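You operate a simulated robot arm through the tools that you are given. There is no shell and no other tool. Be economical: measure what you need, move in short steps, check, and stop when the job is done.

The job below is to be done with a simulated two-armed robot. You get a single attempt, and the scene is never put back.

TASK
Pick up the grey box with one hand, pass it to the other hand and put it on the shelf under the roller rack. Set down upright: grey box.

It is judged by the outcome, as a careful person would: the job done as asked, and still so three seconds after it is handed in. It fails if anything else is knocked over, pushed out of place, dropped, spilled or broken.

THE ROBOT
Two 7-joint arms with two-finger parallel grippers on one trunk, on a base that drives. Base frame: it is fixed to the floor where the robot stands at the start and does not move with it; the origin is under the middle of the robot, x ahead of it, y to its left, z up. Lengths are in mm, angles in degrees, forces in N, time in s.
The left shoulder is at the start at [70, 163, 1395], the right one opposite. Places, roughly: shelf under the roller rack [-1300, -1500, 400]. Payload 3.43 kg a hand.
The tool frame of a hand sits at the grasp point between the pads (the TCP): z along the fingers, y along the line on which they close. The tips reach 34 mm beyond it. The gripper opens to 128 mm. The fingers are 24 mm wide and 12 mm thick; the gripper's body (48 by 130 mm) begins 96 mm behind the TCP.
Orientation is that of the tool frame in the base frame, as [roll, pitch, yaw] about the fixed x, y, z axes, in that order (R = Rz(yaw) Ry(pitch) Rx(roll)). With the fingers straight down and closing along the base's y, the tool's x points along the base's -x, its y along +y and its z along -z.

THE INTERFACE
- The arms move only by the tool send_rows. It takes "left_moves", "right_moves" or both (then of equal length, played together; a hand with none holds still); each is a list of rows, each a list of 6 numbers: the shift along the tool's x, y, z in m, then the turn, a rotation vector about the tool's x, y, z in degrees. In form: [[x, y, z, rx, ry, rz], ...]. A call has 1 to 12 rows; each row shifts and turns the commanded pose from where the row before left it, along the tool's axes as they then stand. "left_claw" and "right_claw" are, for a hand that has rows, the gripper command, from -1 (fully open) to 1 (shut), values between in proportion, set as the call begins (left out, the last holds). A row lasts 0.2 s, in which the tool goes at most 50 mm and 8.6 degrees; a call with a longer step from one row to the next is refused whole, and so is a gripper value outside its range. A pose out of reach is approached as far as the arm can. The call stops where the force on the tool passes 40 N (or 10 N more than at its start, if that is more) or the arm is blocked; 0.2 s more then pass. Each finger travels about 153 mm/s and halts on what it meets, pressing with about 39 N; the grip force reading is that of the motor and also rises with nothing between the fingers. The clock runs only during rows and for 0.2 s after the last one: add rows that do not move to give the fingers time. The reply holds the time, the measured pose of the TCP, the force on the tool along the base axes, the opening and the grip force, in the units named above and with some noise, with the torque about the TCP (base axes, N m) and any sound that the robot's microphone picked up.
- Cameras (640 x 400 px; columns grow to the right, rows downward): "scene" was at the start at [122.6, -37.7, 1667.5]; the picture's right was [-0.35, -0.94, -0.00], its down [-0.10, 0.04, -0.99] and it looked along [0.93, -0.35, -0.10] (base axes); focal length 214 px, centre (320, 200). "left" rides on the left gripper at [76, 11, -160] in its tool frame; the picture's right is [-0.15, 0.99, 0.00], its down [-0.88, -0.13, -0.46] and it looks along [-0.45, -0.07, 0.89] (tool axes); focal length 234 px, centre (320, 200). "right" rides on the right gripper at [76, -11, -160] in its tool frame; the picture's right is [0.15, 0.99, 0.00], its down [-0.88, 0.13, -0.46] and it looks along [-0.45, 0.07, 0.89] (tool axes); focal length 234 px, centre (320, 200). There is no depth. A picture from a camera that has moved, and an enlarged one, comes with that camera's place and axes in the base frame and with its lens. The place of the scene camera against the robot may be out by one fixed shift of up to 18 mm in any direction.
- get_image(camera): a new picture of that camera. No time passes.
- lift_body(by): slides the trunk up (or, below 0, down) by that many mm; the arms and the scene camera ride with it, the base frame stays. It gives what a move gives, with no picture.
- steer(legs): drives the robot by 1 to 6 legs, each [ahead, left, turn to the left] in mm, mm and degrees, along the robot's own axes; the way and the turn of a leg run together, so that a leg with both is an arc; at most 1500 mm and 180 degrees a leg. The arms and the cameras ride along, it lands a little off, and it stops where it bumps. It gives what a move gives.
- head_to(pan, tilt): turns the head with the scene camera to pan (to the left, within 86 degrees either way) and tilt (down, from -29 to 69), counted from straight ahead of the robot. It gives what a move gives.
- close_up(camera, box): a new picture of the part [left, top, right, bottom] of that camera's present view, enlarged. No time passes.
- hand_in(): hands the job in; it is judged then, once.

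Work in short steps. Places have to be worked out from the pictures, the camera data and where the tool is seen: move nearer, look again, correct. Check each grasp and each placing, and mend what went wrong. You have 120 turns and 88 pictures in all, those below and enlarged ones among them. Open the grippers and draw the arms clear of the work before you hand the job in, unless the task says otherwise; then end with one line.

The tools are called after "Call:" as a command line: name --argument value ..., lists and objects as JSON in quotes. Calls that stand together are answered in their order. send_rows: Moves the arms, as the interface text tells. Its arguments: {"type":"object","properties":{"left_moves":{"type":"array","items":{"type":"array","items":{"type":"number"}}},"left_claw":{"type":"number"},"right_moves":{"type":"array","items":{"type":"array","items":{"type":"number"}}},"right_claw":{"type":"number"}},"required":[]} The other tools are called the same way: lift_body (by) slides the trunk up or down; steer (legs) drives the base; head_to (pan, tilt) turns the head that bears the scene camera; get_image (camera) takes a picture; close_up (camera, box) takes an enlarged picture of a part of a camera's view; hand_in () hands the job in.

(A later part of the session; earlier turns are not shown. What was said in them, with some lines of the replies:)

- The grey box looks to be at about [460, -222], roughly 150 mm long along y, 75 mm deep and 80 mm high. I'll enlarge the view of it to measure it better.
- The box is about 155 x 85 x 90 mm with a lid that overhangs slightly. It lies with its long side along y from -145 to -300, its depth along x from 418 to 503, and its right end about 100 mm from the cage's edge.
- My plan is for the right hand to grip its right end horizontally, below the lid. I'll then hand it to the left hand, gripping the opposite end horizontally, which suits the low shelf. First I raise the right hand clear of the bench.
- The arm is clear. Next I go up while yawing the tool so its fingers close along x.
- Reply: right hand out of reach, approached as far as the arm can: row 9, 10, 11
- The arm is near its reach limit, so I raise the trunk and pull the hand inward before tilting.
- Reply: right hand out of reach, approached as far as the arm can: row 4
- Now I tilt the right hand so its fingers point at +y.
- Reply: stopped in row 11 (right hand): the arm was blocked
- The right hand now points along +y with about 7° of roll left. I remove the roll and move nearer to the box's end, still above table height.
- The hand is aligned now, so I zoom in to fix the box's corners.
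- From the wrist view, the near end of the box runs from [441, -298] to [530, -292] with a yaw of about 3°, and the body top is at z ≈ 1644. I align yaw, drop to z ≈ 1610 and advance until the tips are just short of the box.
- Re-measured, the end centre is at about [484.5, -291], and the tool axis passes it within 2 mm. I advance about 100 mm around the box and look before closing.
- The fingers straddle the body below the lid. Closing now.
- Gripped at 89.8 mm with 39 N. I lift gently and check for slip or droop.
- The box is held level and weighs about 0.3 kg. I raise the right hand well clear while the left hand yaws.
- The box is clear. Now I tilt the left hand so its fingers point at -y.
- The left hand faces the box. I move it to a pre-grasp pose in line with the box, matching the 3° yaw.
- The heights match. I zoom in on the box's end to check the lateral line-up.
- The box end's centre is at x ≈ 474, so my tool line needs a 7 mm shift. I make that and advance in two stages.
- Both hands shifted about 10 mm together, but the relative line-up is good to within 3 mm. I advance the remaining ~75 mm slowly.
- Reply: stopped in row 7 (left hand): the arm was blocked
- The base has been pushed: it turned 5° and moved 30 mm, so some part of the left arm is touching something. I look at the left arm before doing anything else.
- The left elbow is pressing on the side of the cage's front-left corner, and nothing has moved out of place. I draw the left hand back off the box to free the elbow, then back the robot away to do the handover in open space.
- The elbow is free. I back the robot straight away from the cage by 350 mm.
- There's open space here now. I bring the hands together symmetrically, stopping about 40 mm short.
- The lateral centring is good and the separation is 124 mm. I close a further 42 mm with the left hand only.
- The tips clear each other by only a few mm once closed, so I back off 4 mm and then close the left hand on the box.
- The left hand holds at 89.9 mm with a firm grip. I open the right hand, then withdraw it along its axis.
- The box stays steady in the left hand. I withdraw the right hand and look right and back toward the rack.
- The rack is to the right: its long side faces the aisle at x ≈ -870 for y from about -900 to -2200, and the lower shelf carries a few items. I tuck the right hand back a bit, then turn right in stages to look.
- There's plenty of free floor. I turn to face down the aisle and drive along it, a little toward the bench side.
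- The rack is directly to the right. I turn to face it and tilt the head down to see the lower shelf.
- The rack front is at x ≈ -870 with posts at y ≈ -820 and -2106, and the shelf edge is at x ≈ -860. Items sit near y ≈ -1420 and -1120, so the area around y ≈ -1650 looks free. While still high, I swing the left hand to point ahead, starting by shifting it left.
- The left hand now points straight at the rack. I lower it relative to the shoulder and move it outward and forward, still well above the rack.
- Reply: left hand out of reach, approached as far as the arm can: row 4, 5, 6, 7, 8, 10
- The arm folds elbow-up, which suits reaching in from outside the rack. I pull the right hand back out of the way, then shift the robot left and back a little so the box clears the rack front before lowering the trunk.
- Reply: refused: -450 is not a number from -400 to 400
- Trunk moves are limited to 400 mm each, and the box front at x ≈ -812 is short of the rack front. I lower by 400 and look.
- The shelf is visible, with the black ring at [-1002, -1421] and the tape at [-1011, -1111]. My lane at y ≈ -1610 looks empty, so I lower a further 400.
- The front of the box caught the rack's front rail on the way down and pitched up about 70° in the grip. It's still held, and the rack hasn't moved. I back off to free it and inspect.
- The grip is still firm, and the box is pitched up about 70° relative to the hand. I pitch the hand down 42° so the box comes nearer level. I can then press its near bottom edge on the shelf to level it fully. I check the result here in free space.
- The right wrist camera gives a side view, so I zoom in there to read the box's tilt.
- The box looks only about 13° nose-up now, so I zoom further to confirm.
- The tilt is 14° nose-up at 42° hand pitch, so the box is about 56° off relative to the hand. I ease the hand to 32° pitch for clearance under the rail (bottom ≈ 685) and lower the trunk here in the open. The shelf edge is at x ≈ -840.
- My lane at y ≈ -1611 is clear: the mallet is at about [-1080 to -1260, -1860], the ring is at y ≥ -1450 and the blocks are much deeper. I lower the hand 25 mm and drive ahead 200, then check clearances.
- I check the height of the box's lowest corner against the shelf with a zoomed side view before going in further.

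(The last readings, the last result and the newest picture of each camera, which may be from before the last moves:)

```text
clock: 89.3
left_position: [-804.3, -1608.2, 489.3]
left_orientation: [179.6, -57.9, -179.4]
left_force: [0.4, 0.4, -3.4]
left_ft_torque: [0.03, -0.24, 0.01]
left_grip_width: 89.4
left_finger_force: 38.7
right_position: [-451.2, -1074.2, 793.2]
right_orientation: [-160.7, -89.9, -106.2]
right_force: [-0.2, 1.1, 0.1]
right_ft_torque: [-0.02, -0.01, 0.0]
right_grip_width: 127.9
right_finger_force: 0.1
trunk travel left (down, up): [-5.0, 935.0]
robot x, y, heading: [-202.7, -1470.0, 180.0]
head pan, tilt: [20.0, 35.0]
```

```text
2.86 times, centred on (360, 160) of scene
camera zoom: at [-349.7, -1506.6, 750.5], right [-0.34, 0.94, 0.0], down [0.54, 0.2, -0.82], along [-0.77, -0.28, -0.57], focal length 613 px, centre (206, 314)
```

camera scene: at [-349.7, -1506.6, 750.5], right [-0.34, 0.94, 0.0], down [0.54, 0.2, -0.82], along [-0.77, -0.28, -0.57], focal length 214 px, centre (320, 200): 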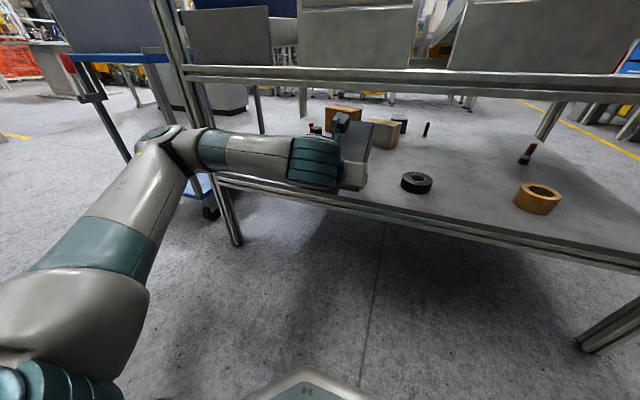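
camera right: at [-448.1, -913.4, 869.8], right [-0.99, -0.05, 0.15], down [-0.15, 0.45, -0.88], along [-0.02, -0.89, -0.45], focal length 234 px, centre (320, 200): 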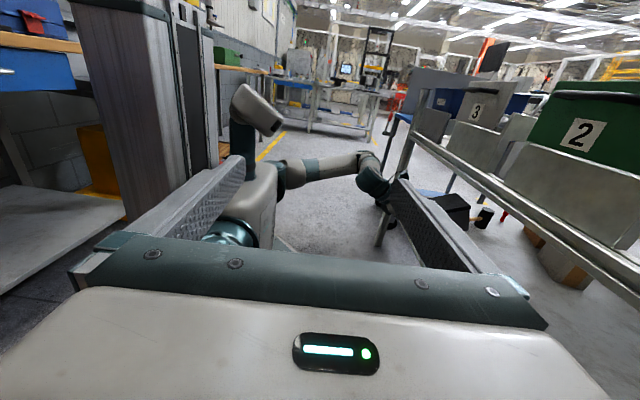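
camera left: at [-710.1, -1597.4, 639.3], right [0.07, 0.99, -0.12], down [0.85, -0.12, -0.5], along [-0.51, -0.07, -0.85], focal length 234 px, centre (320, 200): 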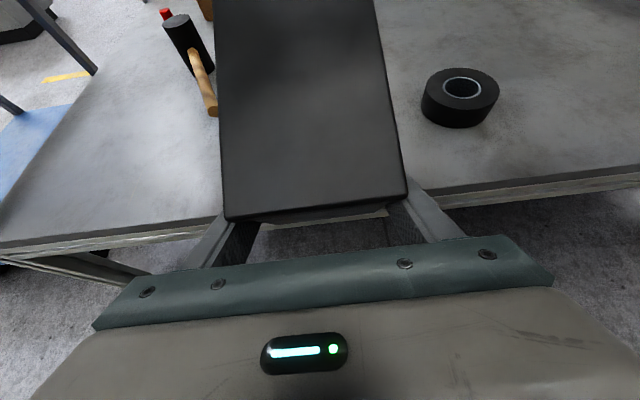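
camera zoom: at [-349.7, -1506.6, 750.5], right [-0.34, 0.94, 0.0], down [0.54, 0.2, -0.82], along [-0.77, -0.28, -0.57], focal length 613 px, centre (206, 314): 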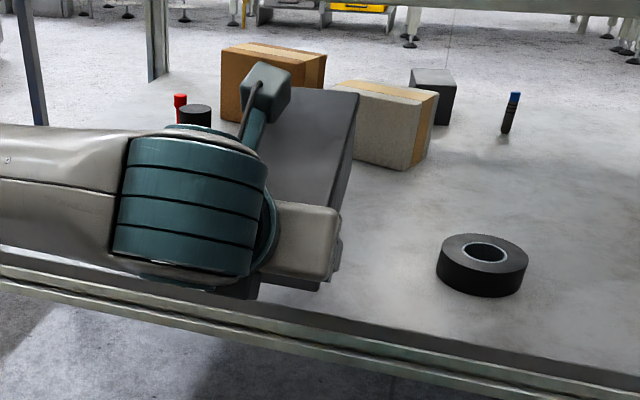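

Several estimates put the shelf top near 400, which leaves about 25 mm under the box and about 20 mm over the camera. I drive ahead another 90 and re-check.

Call:
steer --legs '[[85, 0, 0]]'

Call:
get_image --camera "scene"

Call:
get_image --camera "left"

```text
clock: 90.3
left_position: [-886.8, -1607.7, 491.1]
left_orientation: [179.5, -57.9, -179.1]
left_force: [0.9, -1.0, -4.0]
left_ft_torque: [-0.04, -0.23, -0.01]
left_grip_width: 89.9
left_finger_force: 38.8
right_position: [-533.5, -1075.2, 793.5]
right_orientation: [-161.0, -89.9, -106.0]
right_force: [0.0, 0.4, -0.9]
right_ft_torque: [0.03, 0.02, -0.01]
right_grip_width: 128.2
right_finger_force: 0.0
trunk travel left (down, up): [-5.0, 935.0]
robot x, y, heading: [-285.2, -1470.6, -180.1]
head pan, tilt: [20.0, 35.0]
```

```text
23 pictures are left
camera scene: at [-431.3, -1506.9, 750.5], right [-0.34, 0.94, 0.0], down [0.54, 0.2, -0.82], along [-0.77, -0.28, -0.57], focal length 214 px, centre (320, 200)
```

scene: 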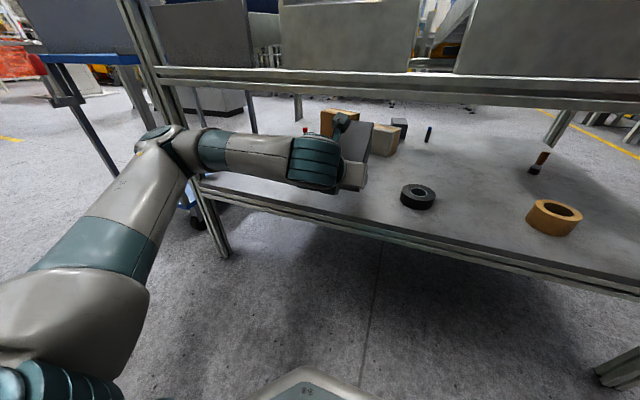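

```text
22 pictures are left
camera left: at [-791.5, -1598.6, 639.2], right [0.07, 0.99, -0.12], down [0.85, -0.12, -0.5], along [-0.51, -0.07, -0.86], focal length 234 px, centre (320, 200)
```

left: 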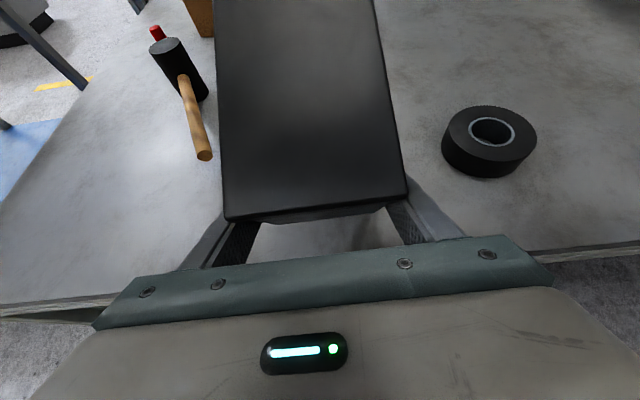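

Comparing the last two wrist views puts the shelf top at ≈ 390–400 and its edge at x ≈ -850. The camera clears the rail by about 25 mm. I lower 12 mm, then reach 65 mm further in with the arm.

Call:
send_rows --left_moves '[[-0.0102, 0, 0.0064, 0, 0, 0], [0.0069, 0, 0.011, 0, 0, 0], [0.0069, 0, 0.011, 0, 0, 0], [0.0069, 0, 0.011, 0, 0, 0], [0.0069, 0, 0.011, 0, 0, 0], [0.0069, 0, 0.011, 0, 0, 0], [0, 0, 0, 0, 0, 0]]'

Call:
close_up --camera "scene" --box '[200, 50, 440, 230]'

```text
clock: 92.0
left_position: [-950.2, -1609.2, 476.8]
left_orientation: [179.6, -57.9, -179.1]
left_force: [-0.2, -0.3, -3.4]
left_ft_torque: [0.01, -0.21, 0.02]
left_grip_width: 90.1
left_finger_force: 38.6
right_position: [-532.1, -1074.0, 793.9]
right_orientation: [-157.2, -89.9, -109.5]
right_force: [-0.4, 0.2, 0.2]
right_ft_torque: [-0.01, 0.01, -0.02]
right_grip_width: 127.9
right_finger_force: 0.0
trunk travel left (down, up): [-5.0, 935.0]
robot x, y, heading: [-280.8, -1471.7, -180.1]
head pan, tilt: [20.0, 35.0]
```

```text
2.22 times, centred on (320, 140) of scene
camera zoom: at [-431.4, -1506.9, 750.5], right [-0.34, 0.94, 0.0], down [0.54, 0.2, -0.82], along [-0.77, -0.28, -0.57], focal length 477 px, centre (320, 333)
```

zoom: 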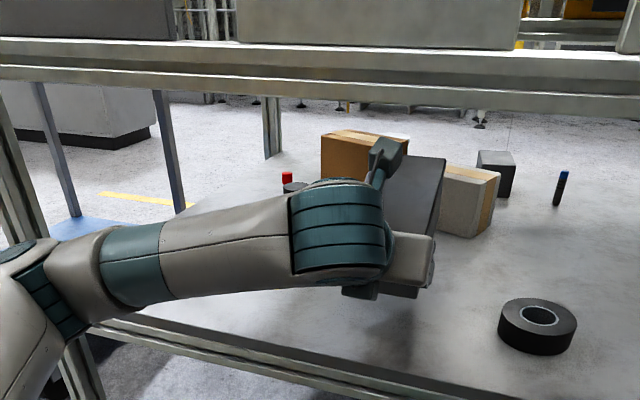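

There's good clearance and the hand is under the rail. I descend slowly to touch the box's near bottom edge on the shelf, watching the force.

Call:
send_rows --left_moves '[[-0.0034, 0, 0.0021, 0, 0, 0], [-0.0034, 0, 0.0021, 0, 0, 0], [-0.0034, 0, 0.0021, 0, 0, 0], [-0.0034, 0, 0.0021, 0, 0, 0], [-0.0034, 0, 0.0021, 0, 0, 0]]'

```text
clock: 93.2
left_position: [-950.6, -1608.1, 457.7]
left_orientation: [179.6, -57.9, -179.2]
left_force: [0.6, -0.3, -3.6]
left_ft_torque: [-0.01, -0.21, 0.03]
left_grip_width: 90.0
left_finger_force: 38.8
right_position: [-533.5, -1074.1, 794.6]
right_orientation: [-159.7, -89.9, -107.1]
right_force: [0.2, -0.3, 0.0]
right_ft_torque: [0.0, -0.03, 0.0]
right_grip_width: 128.2
right_finger_force: 0.1
trunk travel left (down, up): [-5.0, 935.0]
robot x, y, heading: [-286.6, -1471.3, -180.0]
head pan, tilt: [20.0, 35.0]
```

No contact yet, so I continue down in small steps.

Call:
send_rows --left_moves '[[-0.0025, 0, 0.0016, 0, 0, 0], [-0.0025, 0, 0.0016, 0, 0, 0], [-0.0025, 0, 0.0016, 0, 0, 0], [-0.0025, 0, 0.0016, 0, 0, 0], [0, 0, 0, 0, 0, 0]]'

Call:
get_image --camera "left"

```text
clock: 94.3
left_position: [-951.2, -1609.5, 444.9]
left_orientation: [179.6, -57.9, -179.1]
left_force: [0.3, 0.6, -4.1]
left_ft_torque: [0.02, -0.21, -0.02]
left_grip_width: 89.9
left_finger_force: 38.9
right_position: [-533.9, -1073.9, 792.4]
right_orientation: [-159.2, -89.9, -107.7]
right_force: [0.7, 0.6, -0.1]
right_ft_torque: [0.03, -0.01, 0.01]
right_grip_width: 127.7
right_finger_force: 0.1
trunk travel left (down, up): [-5.0, 935.0]
robot x, y, heading: [-285.2, -1470.0, -179.9]
head pan, tilt: [20.0, 35.0]
```

```text
20 pictures are left
camera left: at [-855.9, -1599.1, 594.4], right [0.07, 0.99, -0.12], down [0.86, -0.12, -0.5], along [-0.51, -0.07, -0.86], focal length 234 px, centre (320, 200)
```

left: 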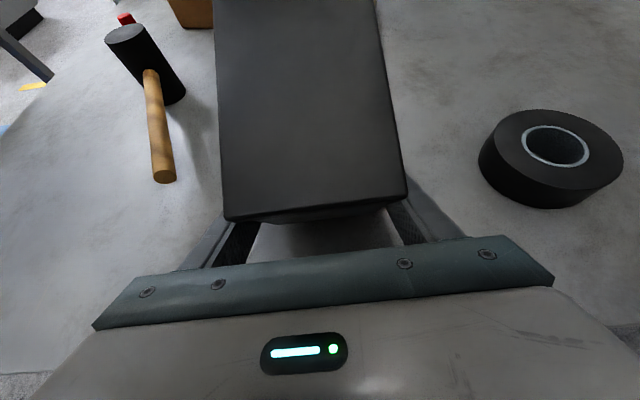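

Still no contact, so I go down another 12 mm.

Call:
send_rows --left_moves '[[-0.0025, 0, 0.0016, 0, 0, 0], [-0.0025, 0, 0.0016, 0, 0, 0], [-0.0025, 0, 0.0016, 0, 0, 0], [-0.0025, 0, 0.0016, 0, 0, 0], [0, 0, 0, 0, 0, 0]]'

Call:
close_up --camera "right" --box '[370, 150, 530, 270]'

```text
clock: 95.5
left_position: [-951.8, -1609.3, 436.6]
left_orientation: [179.5, -58.4, -179.1]
left_force: [2.6, -1.2, 19.2]
left_ft_torque: [-1.12, -0.39, 0.11]
left_grip_width: 89.7
left_finger_force: 38.7
right_position: [-531.0, -1074.5, 793.2]
right_orientation: [133.4, -89.8, -40.2]
right_force: [-0.6, 0.1, 0.2]
right_ft_torque: [-0.01, 0.01, 0.02]
right_grip_width: 128.0
right_finger_force: 0.0
trunk travel left (down, up): [-5.0, 935.0]
robot x, y, heading: [-284.5, -1468.5, -180.1]
head pan, tilt: [20.0, 35.0]
```

```text
3.33 times, centred on (450, 210) of right
camera zoom: at [-529.6, -913.6, 870.4], right [-0.99, -0.06, 0.15], down [-0.16, 0.45, -0.88], along [-0.02, -0.89, -0.45], focal length 781 px, centre (-113, 167)
```

zoom: 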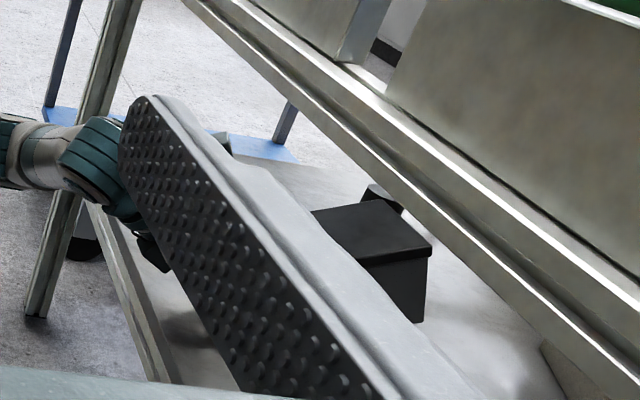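

Contact is at TCP z ≈ 437 with about 23 N, near one corner and with a short lever. Now that the hand is lower under the rail there's room to pitch further, so I lift 10 mm and pitch to 45°, leaving the box only about 11° nose-up.

Call:
send_rows --left_moves '[[0.0042, 0, -0.0027, 0, 0, 0], [0.0042, 0, -0.0027, 0, 0, 0], [0, 0, 0, 0, -4.4, 0], [0, 0, 0, 0, -4.4, 0], [0, 0, 0, 0, -4.4, 0], [0, 0, 0, 0, 0, 0]]'

Call:
close_up --camera "scene" --box '[200, 50, 440, 230]'

Call:
close_up --camera "right" --box '[420, 190, 500, 250]'

```text
clock: 97.0
left_position: [-952.3, -1610.8, 443.6]
left_orientation: [179.7, -44.5, -179.4]
left_force: [-0.2, -0.1, -3.6]
left_ft_torque: [0.01, -0.23, -0.02]
left_grip_width: 89.7
left_finger_force: 39.7
right_position: [-534.4, -1074.1, 792.5]
right_orientation: [-159.7, -89.9, -107.2]
right_force: [-0.2, -0.2, 0.5]
right_ft_torque: [-0.01, 0.02, 0.02]
right_grip_width: 127.8
right_finger_force: 0.1
trunk travel left (down, up): [-5.0, 935.0]
robot x, y, heading: [-283.6, -1470.1, -180.0]
head pan, tilt: [20.0, 35.0]
```

```text
2.22 times, centred on (320, 140) of scene
camera zoom: at [-431.3, -1506.9, 750.5], right [-0.34, 0.94, 0.0], down [0.54, 0.2, -0.82], along [-0.77, -0.28, -0.57], focal length 477 px, centre (320, 333)
```

zoom: 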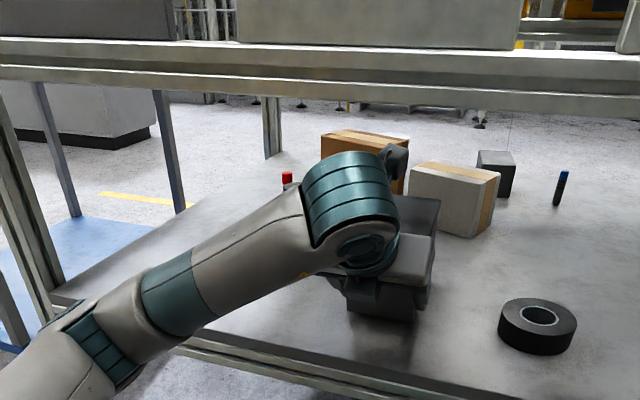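

```text
6.67 times, centred on (460, 220) of right
camera zoom: at [-531.3, -913.9, 869.8], right [-0.99, -0.06, 0.15], down [-0.15, 0.45, -0.88], along [-0.02, -0.89, -0.45], focal length 1561 px, centre (-613, 67)
```

zoom: 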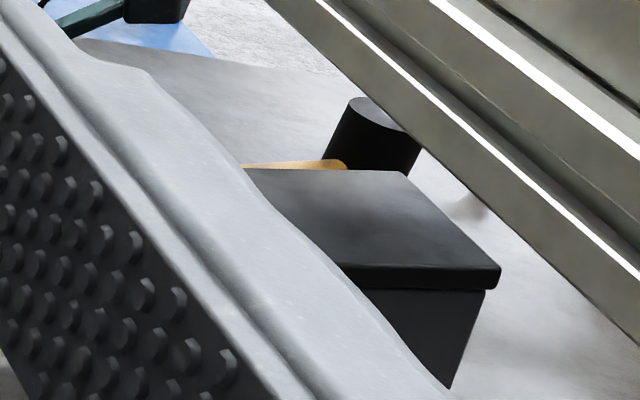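

The tilt is now about 10°. I descend slowly again so the contact rotates the box flat.

Call:
send_rows --left_moves '[[-0.0021, 0, 0.0021, 0, 0, 0], [-0.0021, 0, 0.0021, 0, 0, 0], [-0.0021, 0, 0.0021, 0, 0, 0], [-0.0014, 0, 0.0014, 0, 0, 0], [-0.0014, 0, 0.0014, 0, 0, 0], [0, 0, 0, 0, 0, 0]]'

Call:
close_up --camera "right" --box '[420, 190, 500, 250]'

```text
clock: 98.3
left_position: [-951.1, -1609.9, 436.4]
left_orientation: [179.6, -45.2, -179.2]
left_force: [-10.9, 1.9, 25.8]
left_ft_torque: [-1.01, -0.24, -0.37]
left_grip_width: 90.0
left_finger_force: 38.8
right_position: [-531.8, -1072.7, 793.8]
right_orientation: [-53.7, -90.0, 146.8]
right_force: [1.3, -0.4, 0.5]
right_ft_torque: [0.0, -0.01, -0.02]
right_grip_width: 128.0
right_finger_force: 0.0
trunk travel left (down, up): [-5.0, 935.0]
robot x, y, heading: [-284.7, -1473.1, -180.0]
head pan, tilt: [20.0, 35.0]
```

```text
6.67 times, centred on (460, 220) of right
camera zoom: at [-529.5, -913.2, 870.3], right [-0.99, -0.05, 0.15], down [-0.16, 0.45, -0.88], along [-0.02, -0.89, -0.45], focal length 1561 px, centre (-613, 67)
```

zoom: 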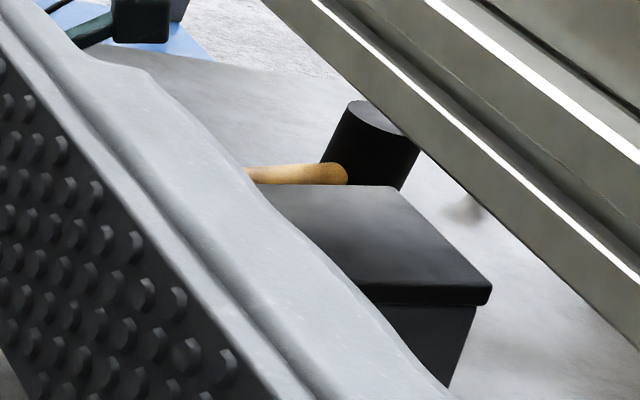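

The box has rotated down to about 6°. I pitch the hand another 4° to bring it nearly flat, keeping light contact.

Call:
send_rows --left_moves '[[0, 0, 0, 0, -2.5, 0], [0, 0, 0, 0, -2.5, 0], [-0.0014, 0, 0.0014, 0, 0, 0], [0, 0, 0, 0, 0, 0]]'

Call:
close_up --camera "right" --box '[420, 190, 500, 250]'

```text
clock: 99.3
left_position: [-949.5, -1609.1, 434.0]
left_orientation: [179.7, -40.0, -179.3]
left_force: [-7.1, 2.4, 39.2]
left_ft_torque: [-1.14, -0.36, -0.13]
left_grip_width: 89.7
left_finger_force: 39.4
right_position: [-531.5, -1073.5, 793.6]
right_orientation: [107.9, -89.7, -14.7]
right_force: [0.0, -0.1, 0.1]
right_ft_torque: [0.0, 0.02, -0.03]
right_grip_width: 127.7
right_finger_force: 0.1
trunk travel left (down, up): [-5.0, 935.0]
robot x, y, heading: [-281.1, -1472.9, -180.0]
head pan, tilt: [20.0, 35.0]
```

```text
6.67 times, centred on (460, 220) of right
camera zoom: at [-528.4, -913.1, 870.3], right [-0.99, -0.06, 0.15], down [-0.16, 0.45, -0.88], along [-0.02, -0.89, -0.45], focal length 1561 px, centre (-613, 67)
```

zoom: 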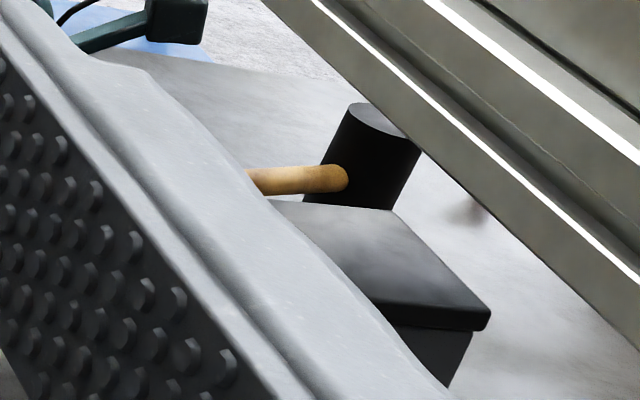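

The box is within about 2–3° of flat. I relax the downward push by 3 mm, then open the left hand.

Call:
send_rows --left_moves '[[0.002, 0, -0.0023, 0, 0, 0], [0, 0, 0, 0, 0, 0]]'

Call:
send_rows --left_moves '[[0, 0, 0, 0, 0, 0], [0, 0, 0, 0, 0, 0], [0, 0, 0, 0, 0, 0]]' --left_claw -1

Call:
get_image --camera "left"

Call:
close_up --camera "right" --box '[420, 190, 500, 250]'

```text
clock: 100.0
left_position: [-950.0, -1609.1, 433.9]
left_orientation: [179.7, -39.7, -179.4]
left_force: [-6.5, 3.4, 25.5]
left_ft_torque: [-0.78, 0.21, -0.04]
left_grip_width: 89.8
left_finger_force: 39.2
right_position: [-532.7, -1073.5, 793.0]
right_orientation: [122.6, -89.9, -29.2]
right_force: [-0.5, -0.7, 0.0]
right_ft_torque: [0.01, 0.02, 0.0]
right_grip_width: 127.9
right_finger_force: 0.2
trunk travel left (down, up): [-5.0, 935.0]
robot x, y, heading: [-284.8, -1470.8, -180.0]
head pan, tilt: [20.0, 35.0]
```

```text
clock: 100.8
left_position: [-949.4, -1610.2, 434.3]
left_orientation: [179.9, -39.8, -179.3]
left_force: [12.0, 11.9, 19.7]
left_ft_torque: [-0.82, -0.17, 0.59]
left_grip_width: 120.8
left_finger_force: 0.1
right_position: [-531.0, -1072.4, 793.6]
right_orientation: [112.6, -89.9, -19.5]
right_force: [0.1, 0.4, 0.3]
right_ft_torque: [0.02, 0.0, 0.02]
right_grip_width: 128.1
right_finger_force: 0.1
trunk travel left (down, up): [-5.0, 935.0]
robot x, y, heading: [-286.1, -1470.9, -179.7]
head pan, tilt: [20.0, 35.0]
```

```text
14 pictures are left
camera left: at [-905.7, -1599.7, 605.3], right [0.1, 0.99, -0.09], down [0.97, -0.12, -0.21], along [-0.22, -0.07, -0.97], focal length 234 px, centre (320, 200)
```

left: 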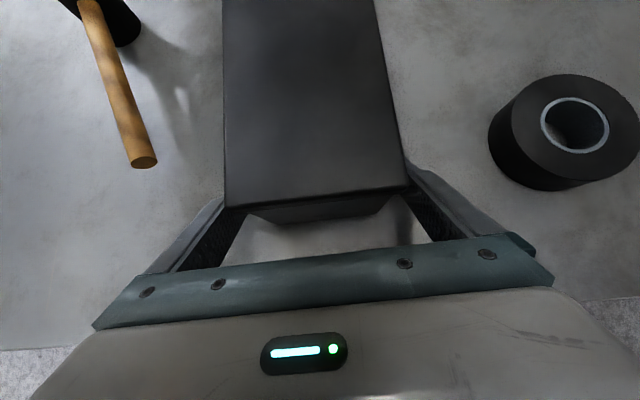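

```text
6.67 times, centred on (460, 220) of right
camera zoom: at [-529.2, -913.2, 869.8], right [-0.99, -0.06, 0.15], down [-0.16, 0.45, -0.88], along [-0.02, -0.89, -0.45], focal length 1561 px, centre (-613, 67)
```

zoom: 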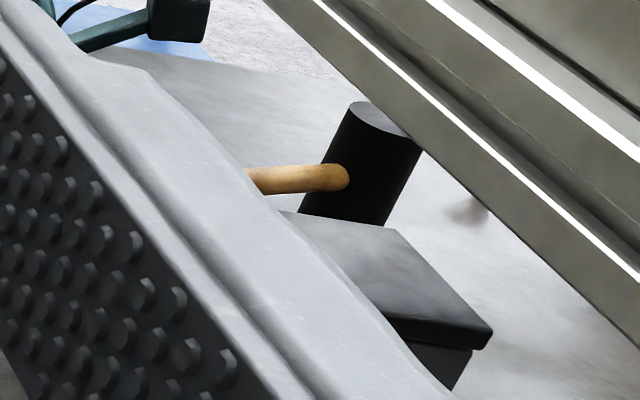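

The box has settled flat. The remaining force is a fingertip resting on the shelf, which has stopped the gripper opening fully. I lift a few millimetres so the fingers can open.

Call:
send_rows --left_moves '[[0.0026, 0, -0.0031, 0, 0, 0], [0.0026, 0, -0.0031, 0, 0, 0], [0, 0, 0, 0, 0, 0], [0, 0, 0, 0, 0, 0]]' --left_claw -1

Call:
get_image --camera "left"

```text
clock: 101.8
left_position: [-951.0, -1610.3, 440.3]
left_orientation: [179.6, -39.6, -179.2]
left_force: [-0.3, -0.7, 0.4]
left_ft_torque: [0.03, 0.02, 0.01]
left_grip_width: 127.8
left_finger_force: 0.0
right_position: [-533.2, -1073.8, 793.7]
right_orientation: [-169.8, -89.9, -97.0]
right_force: [0.2, -0.1, -0.6]
right_ft_torque: [-0.03, 0.03, 0.02]
right_grip_width: 128.1
right_finger_force: 0.2
trunk travel left (down, up): [-5.0, 935.0]
robot x, y, heading: [-281.6, -1470.3, -180.1]
head pan, tilt: [20.0, 35.0]
```

```text
12 pictures are left
camera left: at [-906.4, -1599.6, 611.8], right [0.1, 0.99, -0.09], down [0.97, -0.12, -0.21], along [-0.22, -0.07, -0.97], focal length 234 px, centre (320, 200)
```

left: 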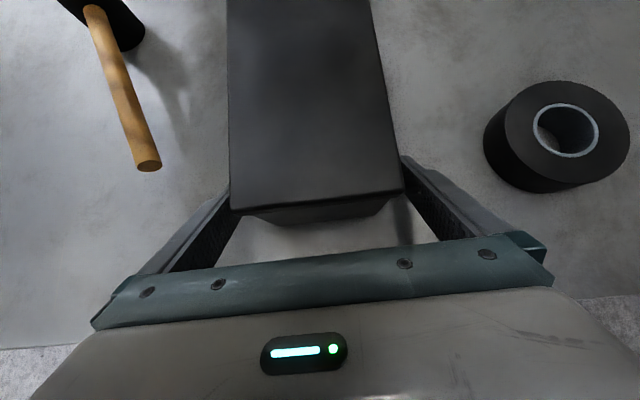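

The hand is free, with about 17 mm of clearance either side of the box. I withdraw horizontally by 100 mm, away from the rack.

Call:
send_rows --left_moves '[[-0.0077, 0, -0.0064, 0, 0, 0], [-0.0123, 0, -0.0103, 0, 0, 0], [-0.0123, 0, -0.0103, 0, 0, 0], [-0.0123, 0, -0.0103, 0, 0, 0], [-0.0123, 0, -0.0103, 0, 0, 0], [-0.0123, 0, -0.0103, 0, 0, 0], [0, 0, 0, 0, 0, 0]]'

Call:
get_image --camera "left"

```text
clock: 103.3
left_position: [-859.2, -1608.0, 441.6]
left_orientation: [179.7, -39.7, -179.3]
left_force: [-0.6, 0.1, 0.4]
left_ft_torque: [-0.02, 0.02, 0.01]
left_grip_width: 127.6
left_finger_force: 0.1
right_position: [-533.1, -1073.6, 793.2]
right_orientation: [-171.0, -89.8, -95.8]
right_force: [-0.3, 0.5, 0.1]
right_ft_torque: [-0.03, 0.02, -0.01]
right_grip_width: 127.8
right_finger_force: 0.1
trunk travel left (down, up): [-5.0, 935.0]
robot x, y, heading: [-284.3, -1471.8, -179.8]
head pan, tilt: [20.0, 35.0]
```

```text
11 pictures are left
camera left: at [-816.0, -1598.6, 612.5], right [0.1, 0.99, -0.09], down [0.97, -0.12, -0.21], along [-0.22, -0.07, -0.97], focal length 234 px, centre (320, 200)
```

left: 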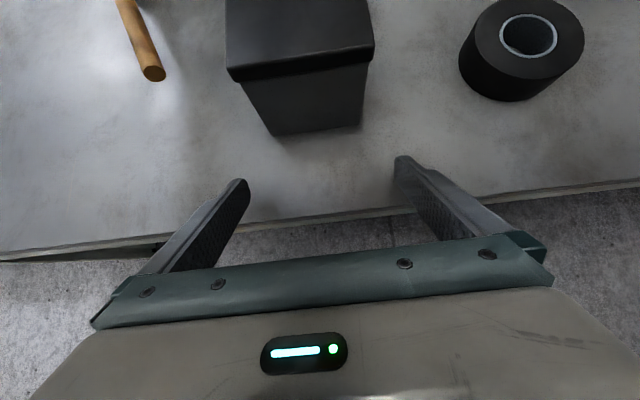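

The hand is clear of the box, which stands flat on its base. I drive the robot back out of the rack and take a final look.

Call:
steer --legs '[[-230, 0, 0]]'

Call:
head_to --pan 10 --tilt 25

Call:
get_image --camera "scene"

Call:
get_image --camera "right"

```text
clock: 105.1
left_position: [-625.4, -1608.3, 440.8]
left_orientation: [179.6, -39.7, -179.4]
left_force: [-0.2, -0.1, -0.1]
left_ft_torque: [-0.01, 0.01, -0.02]
left_grip_width: 128.0
left_finger_force: 0.1
right_position: [-297.3, -1073.9, 792.9]
right_orientation: [-167.7, -90.0, -99.1]
right_force: [-0.8, 1.2, 0.1]
right_ft_torque: [-0.04, 0.01, 0.03]
right_grip_width: 128.0
right_finger_force: 0.0
trunk travel left (down, up): [-5.0, 935.0]
robot x, y, heading: [-48.2, -1471.9, 180.0]
head pan, tilt: [20.0, 35.0]
```

```text
clock: 105.8
left_position: [-625.5, -1607.6, 441.1]
left_orientation: [179.7, -39.7, -179.4]
left_force: [-0.9, 0.2, -0.5]
left_ft_torque: [0.03, 0.0, 0.01]
left_grip_width: 128.0
left_finger_force: 0.1
right_position: [-298.1, -1075.2, 794.4]
right_orientation: [-172.2, -89.9, -94.8]
right_force: [0.0, 0.2, 0.0]
right_ft_torque: [-0.01, -0.01, -0.02]
right_grip_width: 128.3
right_finger_force: 0.0
trunk travel left (down, up): [-5.0, 935.0]
robot x, y, heading: [-47.9, -1471.1, 179.9]
head pan, tilt: [10.0, 25.0]
```

```text
10 pictures are left
camera scene: at [-204.0, -1492.7, 766.3], right [-0.17, 0.98, 0.0], down [0.42, 0.07, -0.91], along [-0.89, -0.16, -0.42], focal length 214 px, centre (320, 200)
```

scene: 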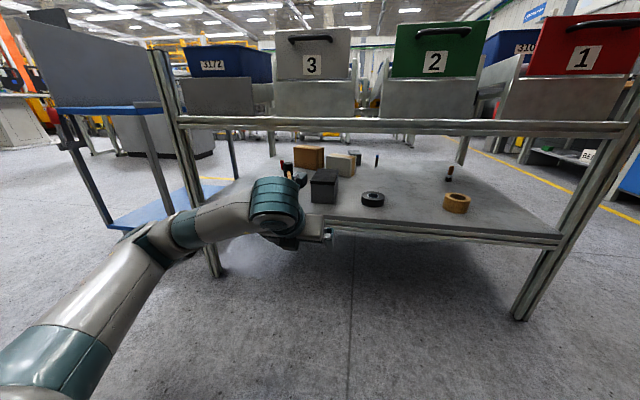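

```text
9 pictures are left
camera right: at [-295.3, -913.6, 869.9], right [-0.99, -0.05, 0.15], down [-0.15, 0.45, -0.88], along [-0.02, -0.89, -0.45], focal length 234 px, centre (320, 200)
```

right: 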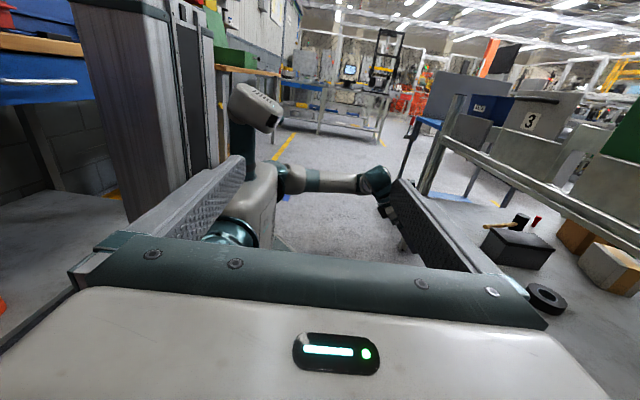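

The box stands upright on the lower shelf, the neighbouring items and trays are in place, and both grippers are open and clear. I hand the job in.

Call:
hand_in

```text
The job is handed in.
```

The grey box was picked up with the right hand, passed to the left, and now stands upright on the shelf under the roller rack. On the way down it caught on the front of the rack and tipped in the grip, so I levelled it against the shelf before letting go; the rack, its trays and the other items on the shelf looked undisturbed.
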